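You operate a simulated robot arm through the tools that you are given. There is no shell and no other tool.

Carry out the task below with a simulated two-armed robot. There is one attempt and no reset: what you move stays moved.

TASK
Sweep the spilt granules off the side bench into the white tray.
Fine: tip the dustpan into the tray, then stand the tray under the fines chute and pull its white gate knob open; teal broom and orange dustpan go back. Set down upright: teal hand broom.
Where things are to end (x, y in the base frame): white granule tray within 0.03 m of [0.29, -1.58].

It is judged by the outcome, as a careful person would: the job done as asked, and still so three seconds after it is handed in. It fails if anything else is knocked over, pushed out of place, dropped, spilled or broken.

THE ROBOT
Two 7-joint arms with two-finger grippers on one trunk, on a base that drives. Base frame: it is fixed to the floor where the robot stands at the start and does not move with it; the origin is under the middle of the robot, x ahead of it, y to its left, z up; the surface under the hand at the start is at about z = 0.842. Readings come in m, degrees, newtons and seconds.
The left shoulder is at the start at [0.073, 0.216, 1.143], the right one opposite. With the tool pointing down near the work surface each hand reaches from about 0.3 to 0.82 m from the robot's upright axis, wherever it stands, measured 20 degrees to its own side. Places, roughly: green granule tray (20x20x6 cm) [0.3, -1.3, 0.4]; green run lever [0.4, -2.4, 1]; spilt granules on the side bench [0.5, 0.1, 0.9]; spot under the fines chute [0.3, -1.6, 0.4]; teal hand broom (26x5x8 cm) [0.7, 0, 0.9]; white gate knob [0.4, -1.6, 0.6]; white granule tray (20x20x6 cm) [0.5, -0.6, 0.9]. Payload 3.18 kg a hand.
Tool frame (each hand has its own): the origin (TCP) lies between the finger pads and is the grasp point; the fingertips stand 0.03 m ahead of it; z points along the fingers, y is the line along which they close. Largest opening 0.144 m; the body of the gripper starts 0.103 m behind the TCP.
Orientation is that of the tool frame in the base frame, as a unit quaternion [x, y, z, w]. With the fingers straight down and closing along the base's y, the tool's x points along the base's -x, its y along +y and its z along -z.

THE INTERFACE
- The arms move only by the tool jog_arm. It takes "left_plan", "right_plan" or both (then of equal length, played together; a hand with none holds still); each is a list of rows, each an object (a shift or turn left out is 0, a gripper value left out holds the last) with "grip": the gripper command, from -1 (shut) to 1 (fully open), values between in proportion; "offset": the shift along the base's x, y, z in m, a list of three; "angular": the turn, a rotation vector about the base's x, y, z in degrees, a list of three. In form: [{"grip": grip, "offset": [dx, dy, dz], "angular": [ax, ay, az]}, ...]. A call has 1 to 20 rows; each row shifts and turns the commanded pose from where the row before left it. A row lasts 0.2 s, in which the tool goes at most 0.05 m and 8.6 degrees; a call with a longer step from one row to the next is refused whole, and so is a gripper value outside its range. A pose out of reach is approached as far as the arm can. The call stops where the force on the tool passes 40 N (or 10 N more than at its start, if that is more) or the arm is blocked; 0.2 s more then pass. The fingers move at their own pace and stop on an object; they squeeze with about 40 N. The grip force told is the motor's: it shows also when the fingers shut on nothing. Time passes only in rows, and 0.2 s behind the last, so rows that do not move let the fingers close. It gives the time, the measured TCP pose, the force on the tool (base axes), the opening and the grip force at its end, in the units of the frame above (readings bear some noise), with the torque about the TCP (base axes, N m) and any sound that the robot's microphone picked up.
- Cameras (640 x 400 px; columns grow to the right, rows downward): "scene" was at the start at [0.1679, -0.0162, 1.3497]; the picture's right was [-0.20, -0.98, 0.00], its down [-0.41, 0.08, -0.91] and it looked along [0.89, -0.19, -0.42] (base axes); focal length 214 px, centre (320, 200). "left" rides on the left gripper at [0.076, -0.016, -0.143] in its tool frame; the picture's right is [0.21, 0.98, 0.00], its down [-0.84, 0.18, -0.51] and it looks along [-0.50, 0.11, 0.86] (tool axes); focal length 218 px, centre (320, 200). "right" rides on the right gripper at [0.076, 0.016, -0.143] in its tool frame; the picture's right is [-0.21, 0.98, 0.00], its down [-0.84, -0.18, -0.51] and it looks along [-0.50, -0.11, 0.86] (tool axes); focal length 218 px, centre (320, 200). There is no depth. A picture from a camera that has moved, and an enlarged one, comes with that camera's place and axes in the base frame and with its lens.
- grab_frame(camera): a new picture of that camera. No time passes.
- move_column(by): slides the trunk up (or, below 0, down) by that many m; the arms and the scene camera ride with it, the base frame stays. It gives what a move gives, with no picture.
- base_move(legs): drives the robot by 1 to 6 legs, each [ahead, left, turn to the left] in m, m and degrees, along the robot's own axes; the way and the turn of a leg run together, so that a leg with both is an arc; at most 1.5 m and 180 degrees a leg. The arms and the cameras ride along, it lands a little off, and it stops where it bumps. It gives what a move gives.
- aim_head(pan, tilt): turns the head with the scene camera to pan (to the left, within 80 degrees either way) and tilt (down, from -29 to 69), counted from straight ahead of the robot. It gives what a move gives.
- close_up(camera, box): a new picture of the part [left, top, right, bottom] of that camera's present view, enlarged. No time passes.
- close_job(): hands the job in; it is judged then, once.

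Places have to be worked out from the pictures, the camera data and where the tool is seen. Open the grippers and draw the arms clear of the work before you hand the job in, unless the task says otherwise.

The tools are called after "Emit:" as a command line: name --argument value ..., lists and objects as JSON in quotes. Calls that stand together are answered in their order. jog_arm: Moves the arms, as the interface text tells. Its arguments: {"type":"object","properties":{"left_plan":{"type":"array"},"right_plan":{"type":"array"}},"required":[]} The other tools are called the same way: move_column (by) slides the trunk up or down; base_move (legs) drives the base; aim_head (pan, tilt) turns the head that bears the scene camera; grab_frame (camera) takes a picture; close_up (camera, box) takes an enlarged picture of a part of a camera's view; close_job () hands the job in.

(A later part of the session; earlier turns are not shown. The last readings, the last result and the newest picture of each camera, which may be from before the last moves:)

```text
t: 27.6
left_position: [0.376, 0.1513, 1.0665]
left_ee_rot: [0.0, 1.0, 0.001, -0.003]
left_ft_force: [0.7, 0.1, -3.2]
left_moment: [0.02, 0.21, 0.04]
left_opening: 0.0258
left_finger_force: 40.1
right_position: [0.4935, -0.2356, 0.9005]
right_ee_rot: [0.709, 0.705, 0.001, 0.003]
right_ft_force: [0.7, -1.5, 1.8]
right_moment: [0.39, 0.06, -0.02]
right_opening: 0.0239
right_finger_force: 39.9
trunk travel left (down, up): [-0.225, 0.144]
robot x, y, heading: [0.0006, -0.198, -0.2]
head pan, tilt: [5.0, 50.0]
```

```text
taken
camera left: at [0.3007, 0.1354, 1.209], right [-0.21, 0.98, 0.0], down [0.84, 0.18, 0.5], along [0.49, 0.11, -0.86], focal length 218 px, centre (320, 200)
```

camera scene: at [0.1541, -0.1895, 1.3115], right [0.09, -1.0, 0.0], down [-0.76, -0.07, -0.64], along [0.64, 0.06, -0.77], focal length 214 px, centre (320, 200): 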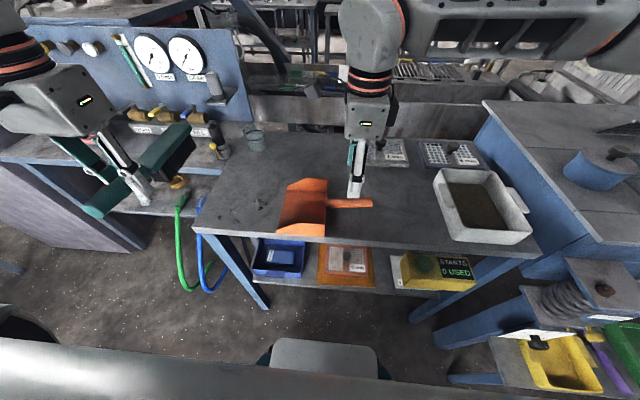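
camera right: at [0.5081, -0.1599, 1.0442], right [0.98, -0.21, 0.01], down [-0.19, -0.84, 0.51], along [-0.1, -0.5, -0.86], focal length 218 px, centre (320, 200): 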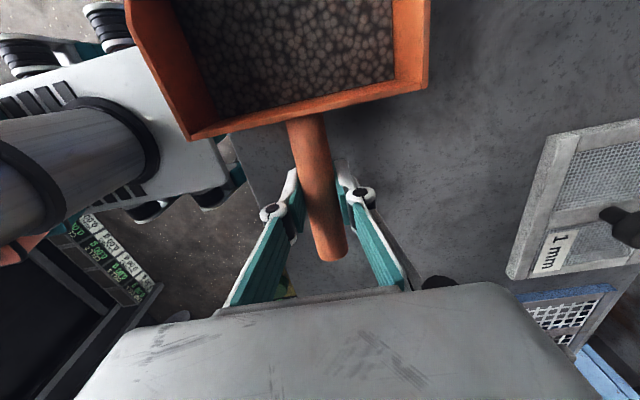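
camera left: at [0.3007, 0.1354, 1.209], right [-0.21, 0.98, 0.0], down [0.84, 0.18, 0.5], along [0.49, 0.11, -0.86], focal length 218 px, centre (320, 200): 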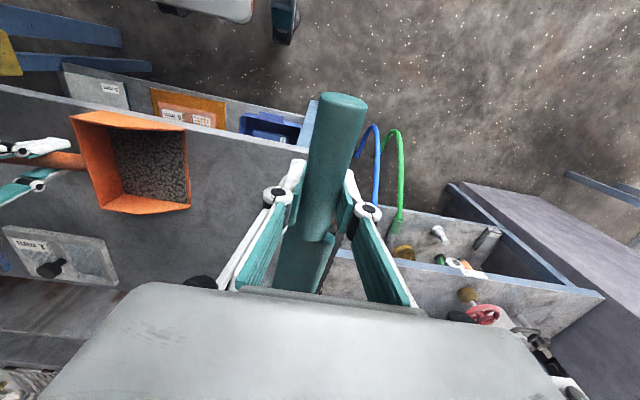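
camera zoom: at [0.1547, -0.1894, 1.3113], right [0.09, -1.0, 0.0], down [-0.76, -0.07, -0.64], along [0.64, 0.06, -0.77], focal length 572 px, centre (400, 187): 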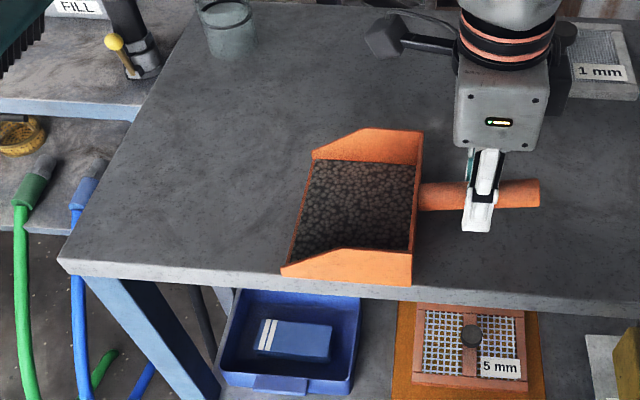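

The bench is clean and the pan holds everything. I lift the pan slowly with its mouth tilted slightly up, and check that it does not sag in the grip.

Emit:
jog_arm --right_plan '[{"offset": [0, 0, 0.004], "angular": [2, 0, 0]}, {"offset": [0, 0, 0.006], "angular": [3, 0, 0]}, {"offset": [0, 0, 0.01], "angular": [3, 0, 0]}, {"offset": [0, 0, 0.02]}, {"offset": [0, 0, 0.02]}, {}, {}]'

Emit:
close_up --camera "scene" --box '[170, 130, 410, 280]'

Emit:
grab_frame --camera "right"

```text
t: 29.2
left_position: [0.3753, 0.1523, 1.0666]
left_ee_rot: [0.0, 1.0, 0.0, -0.002]
left_ft_force: [0.8, -0.6, -1.7]
left_moment: [-0.02, 0.21, 0.0]
left_opening: 0.0254
left_finger_force: 39.6
right_position: [0.4928, -0.2349, 0.96]
right_ee_rot: [0.708, 0.703, 0.05, -0.046]
right_ft_force: [0.1, -0.1, -2.2]
right_moment: [-0.22, 0.02, -0.04]
right_opening: 0.024
right_finger_force: 40.3
trunk travel left (down, up): [-0.225, 0.144]
robot x, y, heading: [-0.0017, -0.1953, 0.1]
head pan, tilt: [5.0, 50.0]
```

```text
2.67 times, centred on (290, 205) of scene
camera zoom: at [0.1546, -0.1891, 1.3114], right [0.09, -1.0, 0.0], down [-0.76, -0.07, -0.64], along [0.64, 0.06, -0.77], focal length 572 px, centre (400, 187)
```

zoom: 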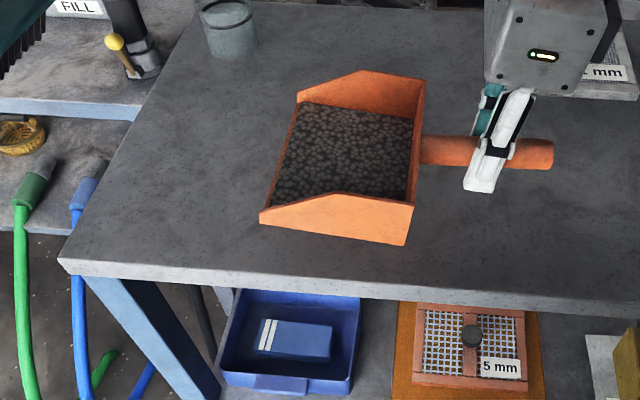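

```text
taken
camera right: at [0.5076, -0.18, 1.112], right [0.98, -0.21, -0.02], down [-0.19, -0.9, 0.39], along [-0.1, -0.37, -0.92], focal length 218 px, centre (320, 200)
```

right: 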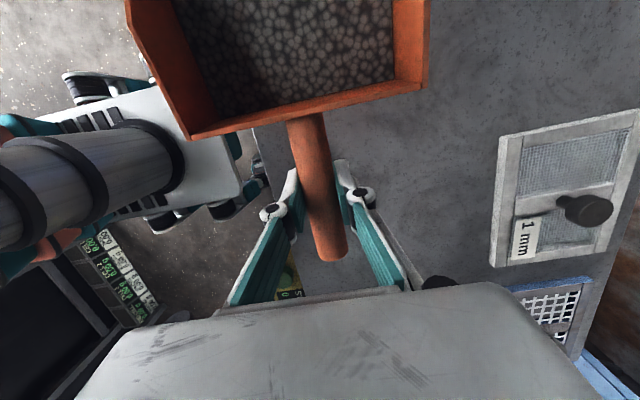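

The pan is firmly held. I aim the head at the tray to locate it precisely before tipping.

Emit:
aim_head --pan -32 --tilt 48

Emit:
grab_frame --camera "scene"

Emit:
close_up --camera "scene" --box '[260, 100, 500, 280]'

```text
t: 30.2
left_position: [0.3766, 0.1513, 1.0666]
left_ee_rot: [-0.001, 1.0, 0.0, -0.002]
left_ft_force: [1.0, 0.1, -2.0]
left_moment: [-0.02, 0.2, -0.01]
left_opening: 0.0259
left_finger_force: 40.4
right_position: [0.4929, -0.2342, 0.9588]
right_ee_rot: [0.708, 0.703, 0.05, -0.046]
right_ft_force: [0.2, 0.2, -2.1]
right_moment: [-0.25, 0.0, -0.04]
right_opening: 0.0239
right_finger_force: 40.6
trunk travel left (down, up): [-0.225, 0.144]
robot x, y, heading: [0.0028, -0.2005, -0.1]
head pan, tilt: [-32.0, 48.0]
```

```text
taken
camera scene: at [0.1449, -0.2374, 1.3141], right [-0.53, -0.85, 0.0], down [-0.63, 0.39, -0.67], along [0.57, -0.35, -0.74], focal length 214 px, centre (320, 200)
```

scene: 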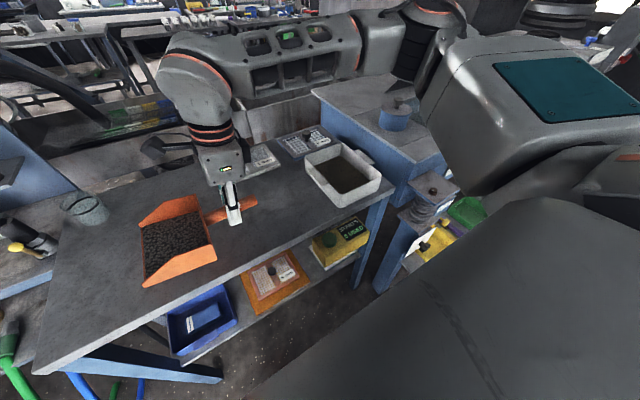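

```text
2.22 times, centred on (380, 190) of scene
camera zoom: at [0.1449, -0.2374, 1.3141], right [-0.53, -0.85, 0.0], down [-0.63, 0.39, -0.67], along [0.57, -0.35, -0.74], focal length 477 px, centre (187, 222)
```

zoom: 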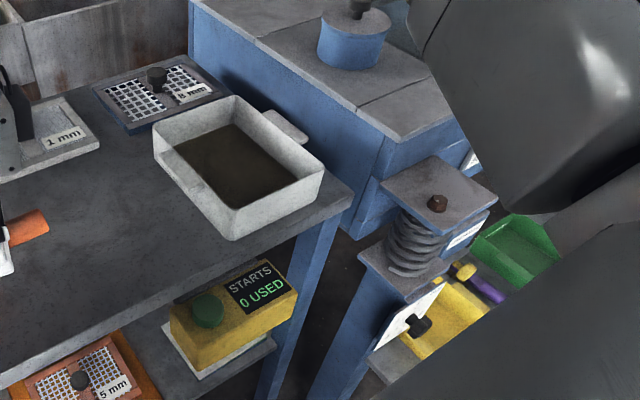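

Tray body spans x≈0.45–0.63, y≈−0.475–−0.635, rim z≈0.90; a machine edge stands right of it. I raise the pan and carry it level, mouth still facing +y, to put the lip over the tray.

Emit:
jog_arm --right_plan '[{"offset": [0, 0, 0.035]}, {"offset": [0, 0, 0.035]}, {"offset": [0, 0, 0.035]}, {"offset": [0, 0, 0.035]}, {"offset": [0.004, -0.03, 0]}, {"offset": [0.004, -0.038, 0]}, {"offset": [0.004, -0.038, 0]}, {"offset": [0.004, -0.038, 0]}, {"offset": [0.004, -0.038, 0]}, {"offset": [0.004, -0.038, 0]}, {"offset": [0.004, -0.038, 0]}, {"offset": [0.004, -0.038, 0]}, {"offset": [0.004, -0.038, 0]}, {"offset": [0.004, -0.038, 0]}, {"offset": [0.004, -0.038, 0]}, {"offset": [0.003, -0.038, 0]}, {"offset": [0, -0.03, 0]}, {}]'

Emit:
grab_frame --camera "scene"

Emit:
grab_frame --camera "right"

```text
t: 34.0
left_position: [0.3771, 0.1518, 1.0665]
left_ee_rot: [0.0, 1.0, 0.0, -0.002]
left_ft_force: [-1.0, -0.2, -2.4]
left_moment: [-0.02, 0.2, 0.01]
left_opening: 0.0255
left_finger_force: 40.1
right_position: [0.5408, -0.7151, 1.1014]
right_ee_rot: [0.708, 0.703, 0.051, -0.046]
right_ft_force: [0.5, -0.4, -2.0]
right_moment: [-0.22, 0.03, 0.0]
right_opening: 0.0238
right_finger_force: 39.7
trunk travel left (down, up): [-0.225, 0.144]
robot x, y, heading: [0.0014, -0.1984, 0.2]
head pan, tilt: [-32.0, 48.0]
```

```text
taken
camera scene: at [0.1449, -0.2373, 1.3141], right [-0.53, -0.85, 0.0], down [-0.63, 0.39, -0.67], along [0.57, -0.35, -0.74], focal length 214 px, centre (320, 200)
```

scene: 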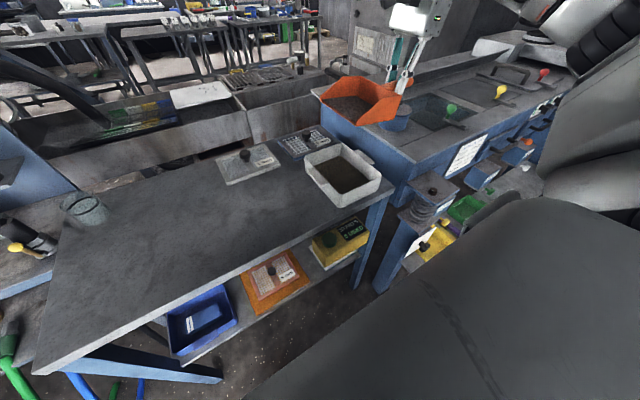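

```text
taken
camera right: at [0.555, -0.6594, 1.2529], right [0.98, -0.21, -0.02], down [-0.19, -0.9, 0.39], along [-0.1, -0.37, -0.92], focal length 218 px, centre (320, 200)
```

right: 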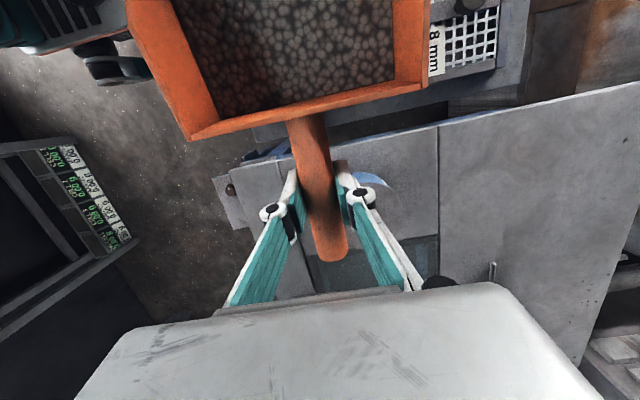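

Pan is above the tray. I begin tilting the mouth down (rotation about −x) while keeping the lip over the tray's middle, pausing at about 24°.

Emit:
jog_arm --right_plan '[{"offset": [-0.003, -0.018, 0.0066], "angular": [-8, 0, 0]}, {"offset": [-0.003, 0.01, 0.005], "angular": [-8, 0, 0]}, {"offset": [0, 0.013, -0.007], "angular": [-8, 0, 0]}, {"offset": [0, 0.016, -0.014], "angular": [-8, 0, 0]}, {}]'

Emit:
close_up --camera "scene" --box '[260, 60, 460, 220]'

Emit:
grab_frame --camera "right"

```text
t: 35.2
left_position: [0.3771, 0.1521, 1.0669]
left_ee_rot: [0.0, 1.0, 0.0, -0.001]
left_ft_force: [0.4, -0.9, -1.8]
left_moment: [-0.01, 0.18, -0.01]
left_opening: 0.0256
left_finger_force: 40.0
right_position: [0.534, -0.6918, 1.0914]
right_ee_rot: [0.693, 0.69, -0.146, 0.151]
right_ft_force: [0.0, -0.7, -2.6]
right_moment: [-0.14, -0.01, 0.02]
right_opening: 0.0241
right_finger_force: 39.8
trunk travel left (down, up): [-0.225, 0.144]
robot x, y, heading: [0.0019, -0.2029, 0.1]
head pan, tilt: [-32.0, 48.0]
```

```text
2.50 times, centred on (360, 140) of scene
camera zoom: at [0.1445, -0.2384, 1.3141], right [-0.53, -0.85, 0.0], down [-0.63, 0.39, -0.67], along [0.57, -0.35, -0.74], focal length 536 px, centre (220, 350)
```

zoom: 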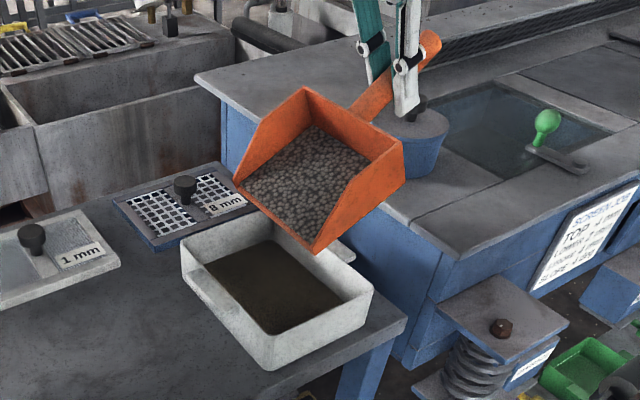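

```text
taken
camera right: at [0.5491, -0.5653, 1.1903], right [0.98, -0.19, 0.09], down [-0.19, -0.56, 0.81], along [-0.1, -0.81, -0.58], focal length 218 px, centre (320, 200)
```

right: 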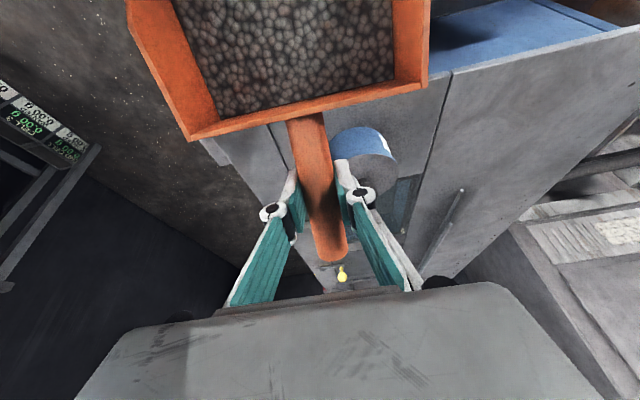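

Lip spans x 0.48–0.637, slightly too far ahead of the tray's interior; I shift −0.018 m in x while continuing the tilt to about 64°.

Emit:
jog_arm --right_plan '[{"offset": [-0.018, 0, 0]}, {}, {"offset": [0, 0.0195, -0.011], "angular": [-8, 0, 0]}, {"offset": [0, 0.0215, 0.003], "angular": [-8, 0, 0]}, {"offset": [0, 0.024, 0.013], "angular": [-8, 0, 0]}, {}, {}]'

Emit:
close_up --camera "scene" --box '[260, 60, 460, 220]'

```text
t: 36.9
left_position: [0.3768, 0.1535, 1.0659]
left_ee_rot: [0.0, 1.0, -0.001, -0.002]
left_ft_force: [0.2, 0.3, -1.3]
left_moment: [-0.03, 0.23, -0.01]
left_opening: 0.0259
left_finger_force: 39.7
right_position: [0.5176, -0.6254, 1.0953]
right_ee_rot: [0.647, 0.644, -0.286, 0.292]
right_ft_force: [0.2, 1.2, -1.4]
right_moment: [-0.08, 0.0, 0.0]
right_opening: 0.0238
right_finger_force: 40.2
trunk travel left (down, up): [-0.225, 0.144]
robot x, y, heading: [-0.0007, -0.1991, -0.1]
head pan, tilt: [-32.0, 48.0]
```

```text
2.50 times, centred on (360, 140) of scene
camera zoom: at [0.1449, -0.2367, 1.3141], right [-0.53, -0.85, 0.0], down [-0.63, 0.39, -0.67], along [0.57, -0.35, -0.74], focal length 536 px, centre (220, 350)
```

zoom: 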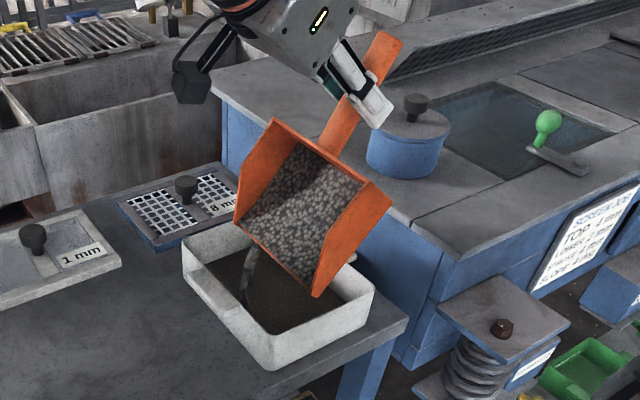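

Granules are pouring into the tray. I continue the tilt and hold.

Emit:
jog_arm --right_plan '[{}, {"offset": [0, 0.0125, 0.005], "angular": [-4, 0, 0]}, {"offset": [0, 0.0125, 0.004], "angular": [-4, 0, 0]}, {}, {"offset": [0, 0.013, 0.003], "angular": [-4, 0, 0]}, {"offset": [0, 0.013, 0.003], "angular": [-4, 0, 0]}, {}, {}]'

Emit:
close_up --camera "scene" --box '[260, 60, 460, 220]'

Emit:
grab_frame --camera "right"

```text
t: 38.6
left_position: [0.3767, 0.1507, 1.0677]
left_ee_rot: [0.0, 1.0, 0.0, -0.002]
left_ft_force: [-0.7, 0.2, -1.9]
left_moment: [0.03, 0.25, -0.03]
left_opening: 0.0257
left_finger_force: 40.0
right_position: [0.5173, -0.575, 1.11]
right_ee_rot: [0.6, 0.598, -0.373, 0.378]
right_ft_force: [-1.0, 0.3, -2.0]
right_moment: [-0.02, 0.01, -0.01]
right_opening: 0.0241
right_finger_force: 40.1
trunk travel left (down, up): [-0.225, 0.144]
robot x, y, heading: [0.0002, -0.2008, 0.1]
head pan, tilt: [-32.0, 48.0]
```

```text
2.50 times, centred on (360, 140) of scene
camera zoom: at [0.1449, -0.2375, 1.3141], right [-0.53, -0.85, 0.0], down [-0.63, 0.39, -0.67], along [0.57, -0.35, -0.74], focal length 536 px, centre (220, 350)
```

zoom: 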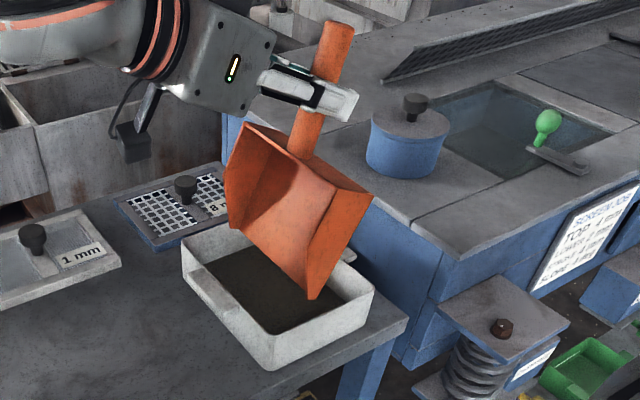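

```text
taken
camera right: at [0.532, -0.4159, 1.1034], right [0.98, -0.09, 0.2], down [-0.19, 0.09, 0.98], along [-0.1, -0.99, 0.07], focal length 218 px, centre (320, 200)
```

right: 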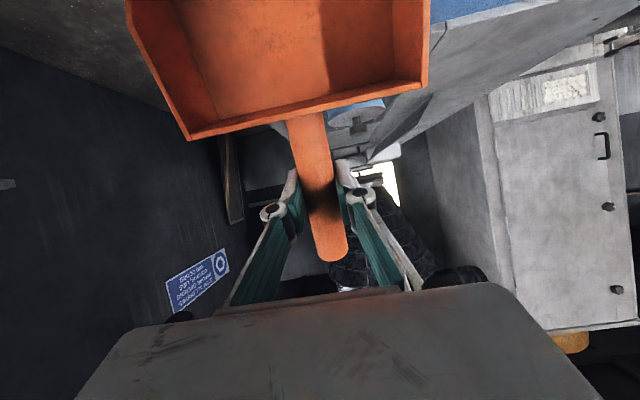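

The pan is empty and the tray took it all, no spill visible. I raise, level the pan and carry it back over its place on the bench.

Emit:
jog_arm --right_plan '[{"offset": [0, 0, 0.025]}, {"offset": [0, 0, 0.03]}, {"offset": [-0.003, 0.0426, 0], "angular": [8, 0, 0]}, {"offset": [-0.003, 0.0426, 0], "angular": [8, 0, 0]}, {"offset": [-0.003, 0.0426, 0], "angular": [8, 0, 0]}, {"offset": [-0.003, 0.0426, 0], "angular": [8, 0, 0]}, {"offset": [-0.003, 0.0426, 0], "angular": [8, 0, 0]}, {"offset": [-0.003, 0.0426, 0], "angular": [8, 0, 0]}, {"offset": [-0.003, 0.0426, 0], "angular": [8, 0, 0]}, {"offset": [-0.003, 0.0426, 0], "angular": [8, 0, 0]}, {}]'

Emit:
close_up --camera "scene" --box '[240, 100, 460, 260]'

Emit:
grab_frame --camera "scene"

```text
t: 41.0
left_position: [0.3769, 0.151, 1.0662]
left_ee_rot: [0.0, 1.0, 0.0, -0.001]
left_ft_force: [-0.3, 0.5, -1.0]
left_moment: [0.03, 0.14, 0.01]
left_opening: 0.0261
left_finger_force: 40.0
right_position: [0.4927, -0.2348, 1.1634]
right_ee_rot: [0.71, 0.705, 0.002, 0.002]
right_ft_force: [0.2, 0.4, -1.7]
right_moment: [-0.22, 0.01, 0.01]
right_opening: 0.024
right_finger_force: 40.3
trunk travel left (down, up): [-0.225, 0.144]
robot x, y, heading: [-0.0032, -0.1992, 0.0]
head pan, tilt: [-32.0, 48.0]
```

```text
2.50 times, centred on (350, 180) of scene
camera zoom: at [0.1445, -0.2376, 1.3142], right [-0.53, -0.85, 0.0], down [-0.63, 0.39, -0.67], along [0.57, -0.35, -0.74], focal length 536 px, centre (245, 250)
```

zoom: 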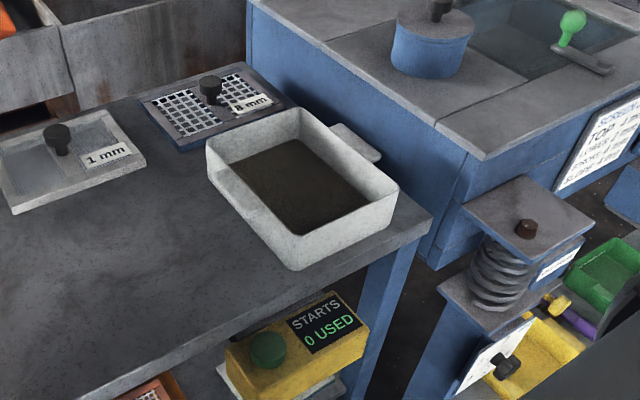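

```text
taken
camera scene: at [0.1445, -0.2376, 1.3142], right [-0.53, -0.85, 0.0], down [-0.63, 0.39, -0.67], along [0.57, -0.35, -0.74], focal length 214 px, centre (320, 200)
```

scene: 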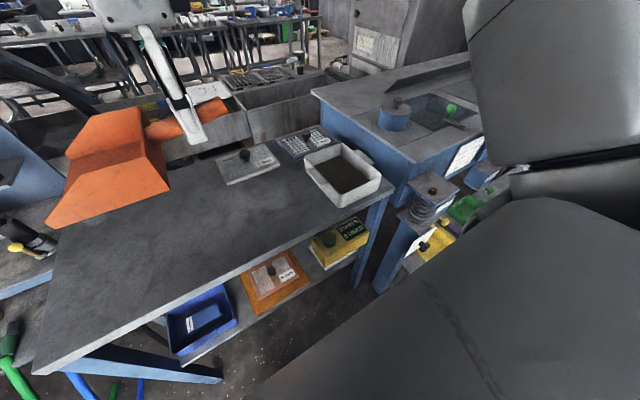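

The tray and bench are clean. I lower the pan straight back onto its original spot.

Emit:
jog_arm --right_plan '[{"offset": [0, 0, -0.045]}, {"offset": [0, 0, -0.05]}, {"offset": [0, 0, -0.05]}, {"offset": [0, 0, -0.05]}, {"offset": [0, 0, -0.04]}, {"offset": [0, 0, -0.015]}, {"offset": [0, 0, -0.008]}, {}, {"offset": [0, 0, -0.002]}, {}]'

Emit:
aim_head --pan 5 --tilt 50

Emit:
close_up --camera "scene" --box '[170, 130, 410, 280]'

```text
t: 43.2
left_position: [0.3756, 0.1519, 1.067]
left_ee_rot: [0.0, 1.0, 0.0, -0.001]
left_ft_force: [0.1, 0.7, -2.1]
left_moment: [-0.02, 0.21, 0.0]
left_opening: 0.0258
left_finger_force: 39.7
right_position: [0.4911, -0.2339, 0.9053]
right_ee_rot: [0.709, 0.706, 0.0, 0.003]
right_ft_force: [0.1, 0.0, -1.9]
right_moment: [-0.19, 0.02, -0.03]
right_opening: 0.0241
right_finger_force: 40.2
trunk travel left (down, up): [-0.225, 0.144]
robot x, y, heading: [-0.0044, -0.2015, 0.1]
head pan, tilt: [-32.0, 48.0]
```

```text
t: 44.3
left_position: [0.3756, 0.1518, 1.0659]
left_ee_rot: [0.0, 1.0, 0.0, -0.002]
left_ft_force: [0.7, 0.4, -1.6]
left_moment: [-0.02, 0.22, 0.01]
left_opening: 0.0257
left_finger_force: 40.3
right_position: [0.4928, -0.2343, 0.9046]
right_ee_rot: [0.709, 0.705, 0.0, 0.003]
right_ft_force: [-0.5, -0.2, -1.5]
right_moment: [-0.22, -0.03, -0.01]
right_opening: 0.0238
right_finger_force: 40.4
trunk travel left (down, up): [-0.225, 0.144]
robot x, y, heading: [-0.0015, -0.1984, -0.0]
head pan, tilt: [5.0, 50.0]
```

```text
2.67 times, centred on (290, 205) of scene
camera zoom: at [0.1547, -0.1891, 1.3114], right [0.09, -1.0, 0.0], down [-0.76, -0.07, -0.64], along [0.64, 0.06, -0.77], focal length 572 px, centre (400, 187)
```

zoom: 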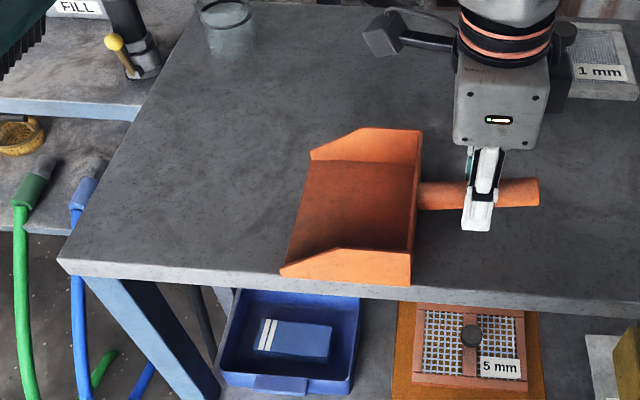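

The pan matches its original outline but still hangs a couple of mm; I lower until it rests, then open and rise.

Emit:
jog_arm --right_plan '[{"offset": [0, 0, -0.002]}, {}, {"offset": [0, 0, -0.0015]}, {}]'

```text
t: 45.3
left_position: [0.3756, 0.1517, 1.0667]
left_ee_rot: [0.0, 1.0, 0.0, -0.001]
left_ft_force: [0.6, 0.6, -1.7]
left_moment: [-0.03, 0.19, -0.01]
left_opening: 0.0256
left_finger_force: 40.1
right_position: [0.4928, -0.2363, 0.9035]
right_ee_rot: [0.709, 0.705, 0.003, 0.003]
right_ft_force: [-1.2, -0.8, 6.2]
right_moment: [1.15, 0.01, 0.08]
right_opening: 0.0241
right_finger_force: 40.1
trunk travel left (down, up): [-0.225, 0.144]
robot x, y, heading: [-0.0011, -0.1968, 0.1]
head pan, tilt: [5.0, 50.0]
```

The pan rests on the bench. I open to a moderate width and lift the right hand clear, then withdraw it to the right.

Emit:
jog_arm --right_plan '[{"grip": -0.6}, {"grip": -0.3}, {"grip": 0.2}, {}, {"offset": [0, 0, 0.03]}, {"offset": [0, 0, 0.05]}, {"offset": [0, 0, 0.05]}, {"offset": [0, 0, 0.05]}, {"offset": [-0.01, -0.03, 0.02]}, {"offset": [-0.01, -0.03, 0.02]}, {"offset": [-0.01, -0.03, 0.02]}, {"offset": [-0.01, -0.03, 0.01]}, {}]'

Emit:
close_up --camera "scene" --box '[170, 130, 410, 280]'

Emit:
grab_frame --camera "scene"

```text
t: 48.1
left_position: [0.3766, 0.153, 1.0656]
left_ee_rot: [0.001, 1.0, 0.0, -0.002]
left_ft_force: [-0.3, -0.1, -2.6]
left_moment: [-0.03, 0.22, 0.02]
left_opening: 0.0254
left_finger_force: 39.8
right_position: [0.4532, -0.3556, 1.1505]
right_ee_rot: [0.71, 0.705, 0.0, 0.003]
right_ft_force: [-0.3, 0.2, -0.2]
right_moment: [-0.05, 0.03, 0.0]
right_opening: 0.0864
right_finger_force: 0.0
trunk travel left (down, up): [-0.225, 0.144]
robot x, y, heading: [0.002, -0.1967, 0.2]
head pan, tilt: [5.0, 50.0]
```

```text
2.67 times, centred on (290, 205) of scene
camera zoom: at [0.1549, -0.1883, 1.3113], right [0.09, -1.0, 0.0], down [-0.76, -0.07, -0.64], along [0.64, 0.06, -0.77], focal length 572 px, centre (400, 187)
```

zoom: 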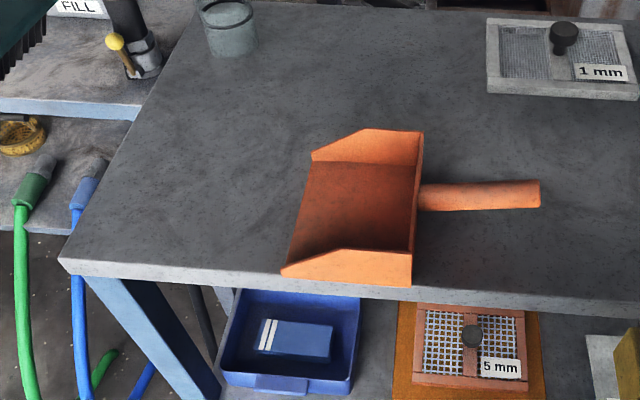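

```text
taken
camera scene: at [0.1549, -0.1883, 1.3113], right [0.09, -1.0, 0.0], down [-0.76, -0.07, -0.64], along [0.64, 0.06, -0.77], focal length 214 px, centre (320, 200)
```

scene: 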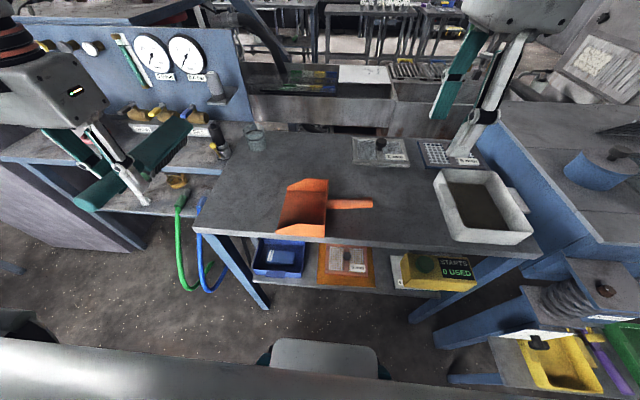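

The dustpan is back in its place. Now I return the broom along the reverse of its path, with the right hand moved further away.

Emit:
jog_arm --left_plan '[{}, {}, {"offset": [0.0256, -0.0272, 0], "angular": [0, 0, 8.2]}, {"offset": [0.0256, -0.0272, 0], "angular": [0, 0, 8.2]}, {"offset": [0.0256, -0.0272, 0], "angular": [0, 0, 8.2]}, {"offset": [0.0256, -0.0272, 0], "angular": [0, 0, 8.2]}, {"offset": [0.0256, -0.0272, 0], "angular": [0, 0, 8.2]}, {"offset": [0.0256, -0.0272, 0], "angular": [0, 0, 8.2]}, {"offset": [0.0257, -0.0272, 0], "angular": [0, 0, 8.2]}, {"offset": [0.0257, -0.0272, 0], "angular": [0, 0, 8.2]}, {"offset": [0.0257, -0.0271, 0], "angular": [0, 0, 8.2]}, {"offset": [0.0257, -0.0271, 0], "angular": [0, 0, 8.1]}, {"offset": [0.0257, -0.0271, 0], "angular": [0, 0, 8.1]}, {}]' --right_plan '[{"offset": [-0.01, -0.04, 0.01]}, {"offset": [-0.01, -0.04, 0.01]}, {"offset": [-0.01, -0.04, 0.01]}, {}, {}, {}, {}, {}, {}, {}, {}, {}, {}, {}]'

Emit:
close_up --camera "scene" --box '[180, 50, 420, 250]'

Emit:
grab_frame --camera "left"

```text
t: 51.1
left_position: [0.6581, -0.1457, 1.0689]
left_ee_rot: [0.708, -0.706, 0.001, 0.001]
left_ft_force: [0.1, -0.5, -2.5]
left_moment: [-0.21, -0.01, 0.0]
left_opening: 0.0257
left_finger_force: 39.9
right_position: [0.4212, -0.4728, 1.1813]
right_ee_rot: [0.709, 0.705, 0.002, 0.004]
right_ft_force: [-0.3, -0.5, -0.1]
right_moment: [0.0, -0.03, 0.03]
right_opening: 0.0865
right_finger_force: 0.2
trunk travel left (down, up): [-0.225, 0.144]
robot x, y, heading: [-0.0023, -0.1955, -0.0]
head pan, tilt: [5.0, 50.0]
```

```text
2.00 times, centred on (300, 150) of scene
camera zoom: at [0.1542, -0.188, 1.3115], right [0.09, -1.0, 0.0], down [-0.76, -0.07, -0.64], along [0.64, 0.06, -0.77], focal length 429 px, centre (360, 300)
```

zoom: 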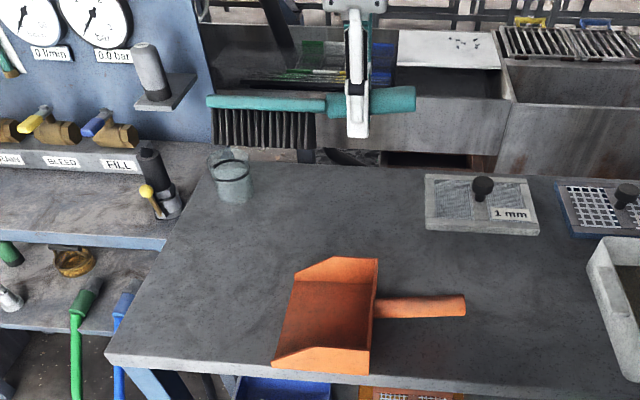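

```text
taken
camera left: at [0.6743, -0.2215, 1.2105], right [-0.98, -0.21, 0.0], down [-0.18, 0.84, 0.5], along [-0.11, 0.49, -0.86], focal length 218 px, centre (320, 200)
```

left: 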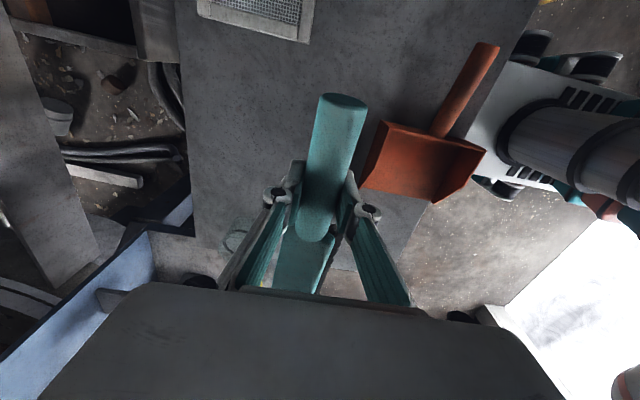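

The broom is aligned over its old place. I lower it until the bristles stand on the bench.

Emit:
jog_arm --left_plan '[{"offset": [0, 0, -0.045]}, {"offset": [0, 0, -0.045]}, {"offset": [0, 0, -0.045]}, {"offset": [0, 0, -0.02]}, {"offset": [0, 0, -0.006]}, {}, {"offset": [0, 0, -0.003]}, {}]'

Emit:
close_up --camera "scene" --box '[180, 100, 420, 250]'

```text
t: 52.9
left_position: [0.6596, -0.1481, 0.9053]
left_ee_rot: [0.707, -0.707, 0.001, 0.001]
left_ft_force: [1.8, -4.6, 10.3]
left_moment: [0.63, -0.04, -0.08]
left_opening: 0.0258
left_finger_force: 39.9
right_position: [0.4208, -0.4749, 1.181]
right_ee_rot: [0.71, 0.704, 0.002, 0.003]
right_ft_force: [0.2, 0.1, 0.0]
right_moment: [0.0, 0.02, 0.02]
right_opening: 0.0865
right_finger_force: 0.1
trunk travel left (down, up): [-0.225, 0.144]
robot x, y, heading: [-0.001, -0.2005, -0.0]
head pan, tilt: [5.0, 50.0]
```

```text
2.67 times, centred on (300, 175) of scene
camera zoom: at [0.1536, -0.1898, 1.3116], right [0.09, -1.0, 0.0], down [-0.76, -0.07, -0.64], along [0.64, 0.06, -0.77], focal length 572 px, centre (373, 267)
```

zoom: 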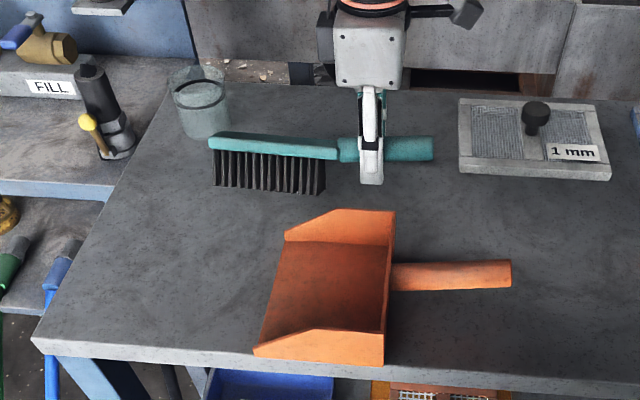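

The broom looks rolled about its long axis (thinner top face, bristles more visible). I lift a little and zoom in to judge the roll.

Emit:
jog_arm --left_plan '[{"offset": [0, 0.002, 0.02]}, {}]'

Emit:
close_up --camera "scene" --box '[240, 130, 360, 190]'

Emit:
close_up --camera "left" --box '[240, 60, 420, 300]'

```text
t: 53.5
left_position: [0.6597, -0.145, 0.9231]
left_ee_rot: [-0.707, 0.707, 0.001, -0.001]
left_ft_force: [-0.5, 0.6, -2.4]
left_moment: [-0.18, 0.0, -0.01]
left_opening: 0.0256
left_finger_force: 39.7
right_position: [0.4213, -0.4745, 1.1798]
right_ee_rot: [0.709, 0.705, 0.0, 0.003]
right_ft_force: [0.8, -0.3, -0.8]
right_moment: [0.01, 0.05, 0.01]
right_opening: 0.0864
right_finger_force: 0.0
trunk travel left (down, up): [-0.225, 0.144]
robot x, y, heading: [0.0012, -0.1976, 0.0]
head pan, tilt: [5.0, 50.0]
```

```text
5.33 times, centred on (300, 160) of scene
camera zoom: at [0.1551, -0.189, 1.3112], right [0.09, -1.0, 0.0], down [-0.76, -0.07, -0.64], along [0.64, 0.06, -0.77], focal length 1144 px, centre (427, 413)
```

zoom: 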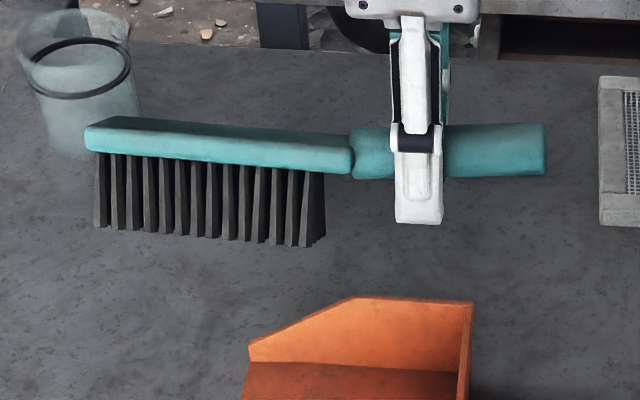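

```text
1.67 times, centred on (330, 180) of left
camera zoom: at [0.6766, -0.221, 1.065], right [-0.98, -0.21, 0.0], down [-0.18, 0.84, 0.51], along [-0.11, 0.49, -0.86], focal length 364 px, centre (303, 233)
```

zoom: 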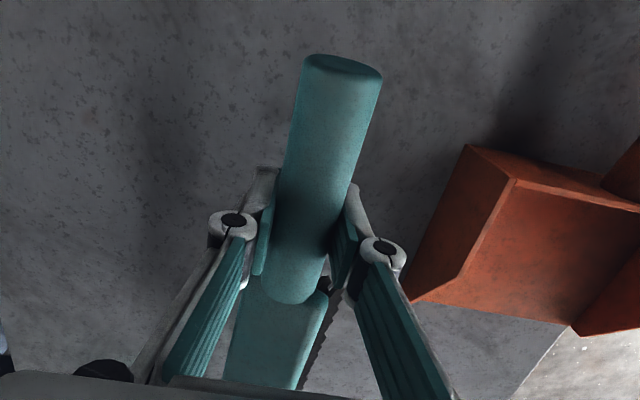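

The broom rolled about 25° in the grip during the push (bristles swung toward the robot). I lift a bit and turn the tool back about −y to set the brush upright, checking the view.

Emit:
jog_arm --left_plan '[{"offset": [0, 0, 0.03]}, {"angular": [0, -6, 0]}, {"angular": [0, -6, 0]}, {"angular": [0, -6, 0]}, {}]'

Emit:
close_up --camera "scene" --box '[240, 120, 360, 180]'

Emit:
grab_frame --camera "right"

```text
t: 54.7
left_position: [0.6597, -0.1442, 0.954]
left_ee_rot: [0.698, -0.698, 0.113, -0.11]
left_ft_force: [-0.2, 0.0, -2.0]
left_moment: [-0.25, 0.02, 0.01]
left_opening: 0.0255
left_finger_force: 39.7
right_position: [0.4213, -0.4743, 1.1809]
right_ee_rot: [0.71, 0.704, 0.002, 0.003]
right_ft_force: [0.8, 0.6, 0.9]
right_moment: [-0.01, -0.04, 0.02]
right_opening: 0.0864
right_finger_force: 0.3
trunk travel left (down, up): [-0.225, 0.144]
robot x, y, heading: [-0.0028, -0.1989, -0.0]
head pan, tilt: [5.0, 50.0]
```

```text
5.33 times, centred on (300, 150) of scene
camera zoom: at [0.1548, -0.1893, 1.3113], right [0.09, -1.0, 0.0], down [-0.76, -0.07, -0.64], along [0.64, 0.06, -0.77], focal length 1144 px, centre (427, 467)
```

zoom: 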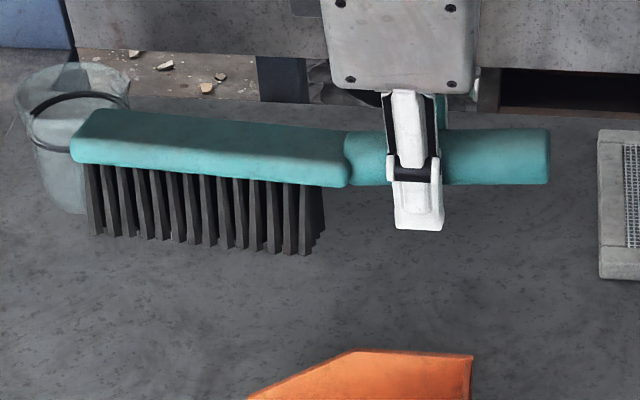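

```text
taken
camera right: at [0.4363, -0.3991, 1.3236], right [0.98, -0.21, 0.01], down [-0.19, -0.84, 0.51], along [-0.1, -0.5, -0.86], focal length 218 px, centre (320, 200)
```

right: 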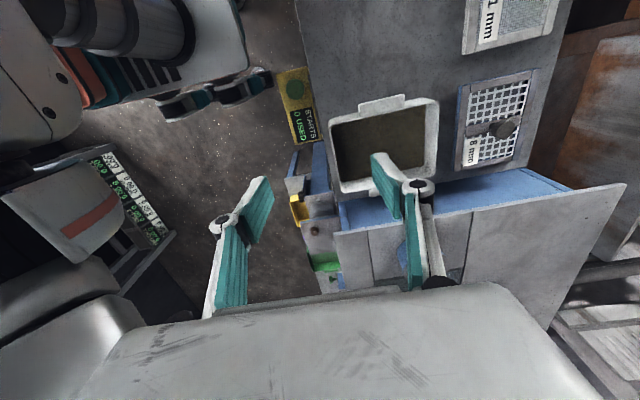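

Better but still some roll left; I turn another 8° and look again.

Emit:
jog_arm --left_plan '[{"angular": [0, -4, 0]}, {"angular": [0, -4, 0]}, {}]'

Emit:
close_up --camera "scene" --box '[240, 120, 360, 180]'

Emit:
grab_frame --camera "left"

```text
t: 55.5
left_position: [0.6593, -0.145, 0.9532]
left_ee_rot: [0.689, -0.689, 0.161, -0.158]
left_ft_force: [0.0, -1.2, -1.9]
left_moment: [-0.16, 0.0, -0.04]
left_opening: 0.0255
left_finger_force: 39.5
right_position: [0.4222, -0.4751, 1.1801]
right_ee_rot: [0.71, 0.705, 0.001, 0.003]
right_ft_force: [-0.4, -0.2, -0.4]
right_moment: [0.01, -0.01, -0.01]
right_opening: 0.0861
right_finger_force: 0.1
trunk travel left (down, up): [-0.225, 0.144]
robot x, y, heading: [0.0002, -0.1995, 0.0]
head pan, tilt: [5.0, 50.0]
```

```text
5.33 times, centred on (300, 150) of scene
camera zoom: at [0.1547, -0.1891, 1.3114], right [0.09, -1.0, 0.0], down [-0.76, -0.07, -0.64], along [0.64, 0.06, -0.77], focal length 1144 px, centre (427, 467)
```

zoom: 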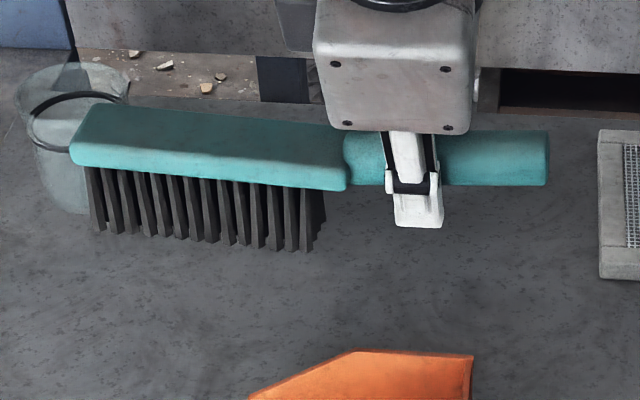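

```text
taken
camera left: at [0.6122, -0.2201, 1.0889], right [-0.88, -0.21, -0.43], down [-0.38, 0.84, 0.37], along [0.28, 0.49, -0.82], focal length 218 px, centre (320, 200)
```

left: 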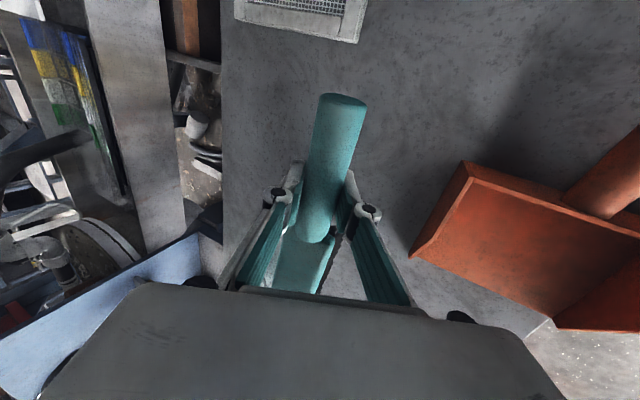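

Nearly upright. I apply a last −4° roll and −3° pitch correction, then lower to touch the bench.

Emit:
jog_arm --left_plan '[{"angular": [-3, -4, 0]}, {"offset": [0, 0, -0.02]}, {"offset": [0, 0, -0.018]}, {}]'

Emit:
close_up --camera "scene" --box '[240, 130, 360, 190]'

```text
t: 56.5
left_position: [0.66, -0.1439, 0.9162]
left_ee_rot: [0.686, -0.68, 0.202, -0.164]
left_ft_force: [0.6, 0.0, -2.6]
left_moment: [-0.18, 0.0, -0.01]
left_opening: 0.0256
left_finger_force: 40.0
right_position: [0.421, -0.4745, 1.1812]
right_ee_rot: [0.709, 0.705, 0.001, 0.003]
right_ft_force: [0.2, 0.7, -1.1]
right_moment: [-0.02, 0.02, -0.01]
right_opening: 0.0863
right_finger_force: 0.0
trunk travel left (down, up): [-0.225, 0.144]
robot x, y, heading: [0.0054, -0.2008, -0.1]
head pan, tilt: [5.0, 50.0]
```

```text
5.33 times, centred on (300, 160) of scene
camera zoom: at [0.1545, -0.1892, 1.3114], right [0.09, -1.0, 0.0], down [-0.76, -0.07, -0.64], along [0.64, 0.06, -0.77], focal length 1144 px, centre (427, 413)
```

zoom: 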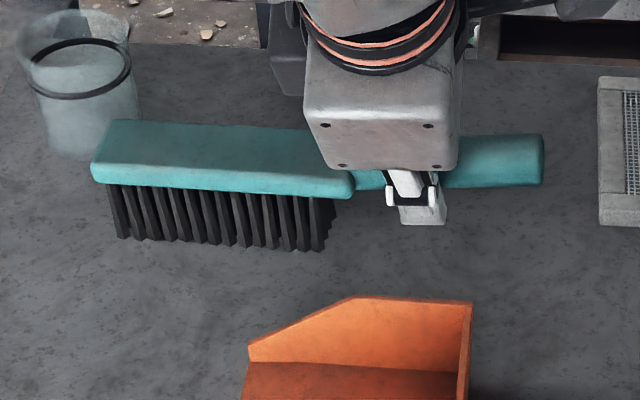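

Now it looks like the original upright pose. I lower in small steps until contact.

Emit:
jog_arm --left_plan '[{"offset": [0, 0, -0.006]}, {"offset": [0, 0, -0.003]}, {"offset": [0, 0, -0.002]}, {}]'

Emit:
close_up --camera "scene" --box '[240, 130, 360, 190]'

```text
t: 57.5
left_position: [0.6593, -0.1438, 0.9059]
left_ee_rot: [0.686, -0.679, 0.202, -0.165]
left_ft_force: [0.1, -0.8, 5.5]
left_moment: [1.06, 0.07, -0.02]
left_opening: 0.026
left_finger_force: 39.6
right_position: [0.4214, -0.4738, 1.1826]
right_ee_rot: [0.71, 0.705, 0.002, 0.003]
right_ft_force: [0.2, 0.4, 0.8]
right_moment: [-0.03, -0.01, -0.03]
right_opening: 0.0862
right_finger_force: 0.1
trunk travel left (down, up): [-0.225, 0.144]
robot x, y, heading: [-0.0037, -0.1967, 0.0]
head pan, tilt: [5.0, 50.0]
```

```text
5.33 times, centred on (300, 160) of scene
camera zoom: at [0.154, -0.1893, 1.3115], right [0.09, -1.0, 0.0], down [-0.76, -0.07, -0.64], along [0.64, 0.06, -0.77], focal length 1144 px, centre (427, 413)
```

zoom: 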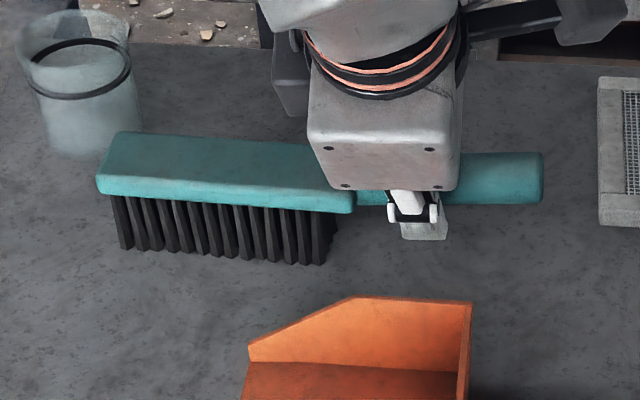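

Bristles touch. I open the fingers gently and check the broom stands.

Emit:
jog_arm --left_plan '[{"grip": -0.62}, {"grip": -0.55}, {"grip": -0.4}, {"grip": -0.2}, {"grip": 0.0}, {}, {}]'

Emit:
close_up --camera "scene" --box '[240, 130, 360, 190]'

Emit:
grab_frame --camera "left"

```text
t: 59.1
left_position: [0.6592, -0.146, 0.9051]
left_ee_rot: [0.687, -0.679, 0.202, -0.164]
left_ft_force: [-0.4, 1.0, -0.2]
left_moment: [0.02, 0.03, 0.0]
left_opening: 0.0719
left_finger_force: 0.0
right_position: [0.421, -0.4748, 1.1811]
right_ee_rot: [0.71, 0.705, 0.001, 0.003]
right_ft_force: [0.5, -0.6, 0.5]
right_moment: [-0.03, 0.02, -0.04]
right_opening: 0.0865
right_finger_force: 0.0
trunk travel left (down, up): [-0.225, 0.144]
robot x, y, heading: [0.0005, -0.2004, -0.2]
head pan, tilt: [5.0, 50.0]
```

```text
5.33 times, centred on (300, 160) of scene
camera zoom: at [0.1545, -0.1891, 1.3114], right [0.09, -1.0, 0.0], down [-0.76, -0.07, -0.64], along [0.64, 0.06, -0.77], focal length 1144 px, centre (427, 413)
```

zoom: 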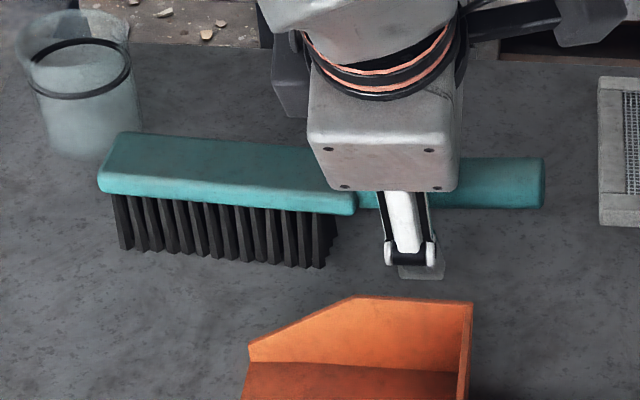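

```text
taken
camera left: at [0.6024, -0.2138, 1.0402], right [-0.85, -0.23, -0.48], down [-0.41, 0.86, 0.3], along [0.34, 0.45, -0.82], focal length 218 px, centre (320, 200)
```

left: 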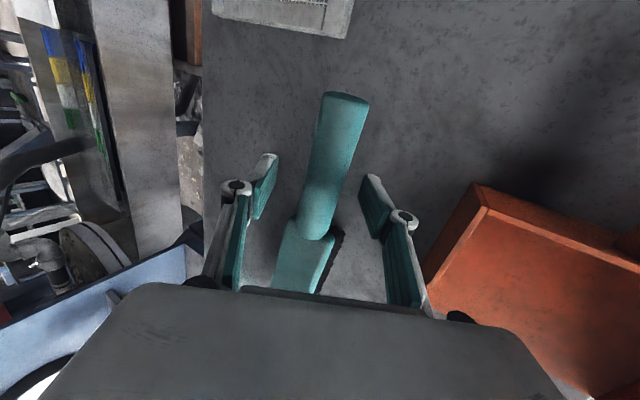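

The broom stands upright. I withdraw along the tool's own axis so the fingers don't brush the handle.

Emit:
jog_arm --left_plan '[{"offset": [-0.012, 0, 0.021]}, {"offset": [-0.015, 0, 0.026]}, {"offset": [-0.02, 0, 0.035]}, {"offset": [-0.02, 0, 0.04]}, {"offset": [-0.03, 0.02, 0.03], "angular": [0.6, 7.5, 0]}, {"offset": [-0.03, 0.02, 0.03], "angular": [0.6, 7.5, 0]}, {"offset": [-0.03, 0.03, 0], "angular": [0.6, 7.5, 0]}, {"offset": [-0.03, 0.03, 0], "angular": [1.2, 7.5, 0]}, {}]'

Emit:
close_up --camera "scene" --box '[180, 100, 420, 250]'

Emit:
grab_frame --camera "scene"

```text
t: 61.1
left_position: [0.473, -0.0457, 1.0892]
left_ee_rot: [0.711, -0.703, -0.001, 0.001]
left_ft_force: [0.8, 0.6, -0.8]
left_moment: [0.04, 0.01, 0.02]
left_opening: 0.0721
left_finger_force: 0.2
right_position: [0.4217, -0.4748, 1.1808]
right_ee_rot: [0.71, 0.705, 0.002, 0.003]
right_ft_force: [0.5, 0.4, 0.0]
right_moment: [0.02, 0.02, -0.01]
right_opening: 0.0865
right_finger_force: 0.1
trunk travel left (down, up): [-0.225, 0.144]
robot x, y, heading: [-0.0005, -0.2018, 0.0]
head pan, tilt: [5.0, 50.0]
```

```text
2.67 times, centred on (300, 175) of scene
camera zoom: at [0.1547, -0.1895, 1.3113], right [0.09, -1.0, 0.0], down [-0.76, -0.07, -0.64], along [0.64, 0.06, -0.77], focal length 572 px, centre (373, 267)
```

zoom: 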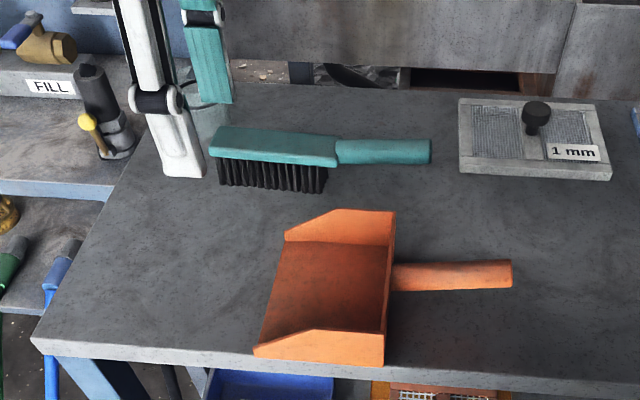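

```text
taken
camera scene: at [0.1547, -0.1895, 1.3113], right [0.09, -1.0, 0.0], down [-0.76, -0.07, -0.64], along [0.64, 0.06, -0.77], focal length 214 px, centre (320, 200)
```

scene: 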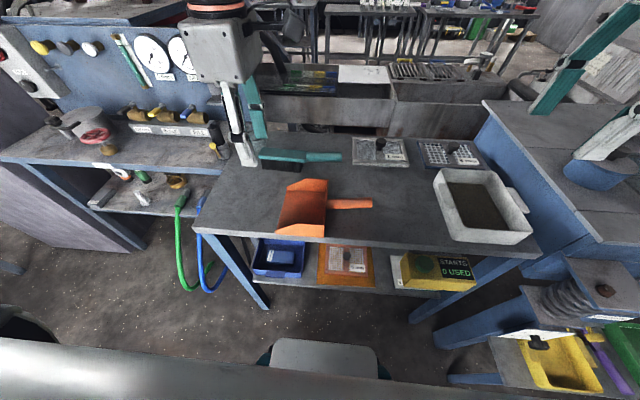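

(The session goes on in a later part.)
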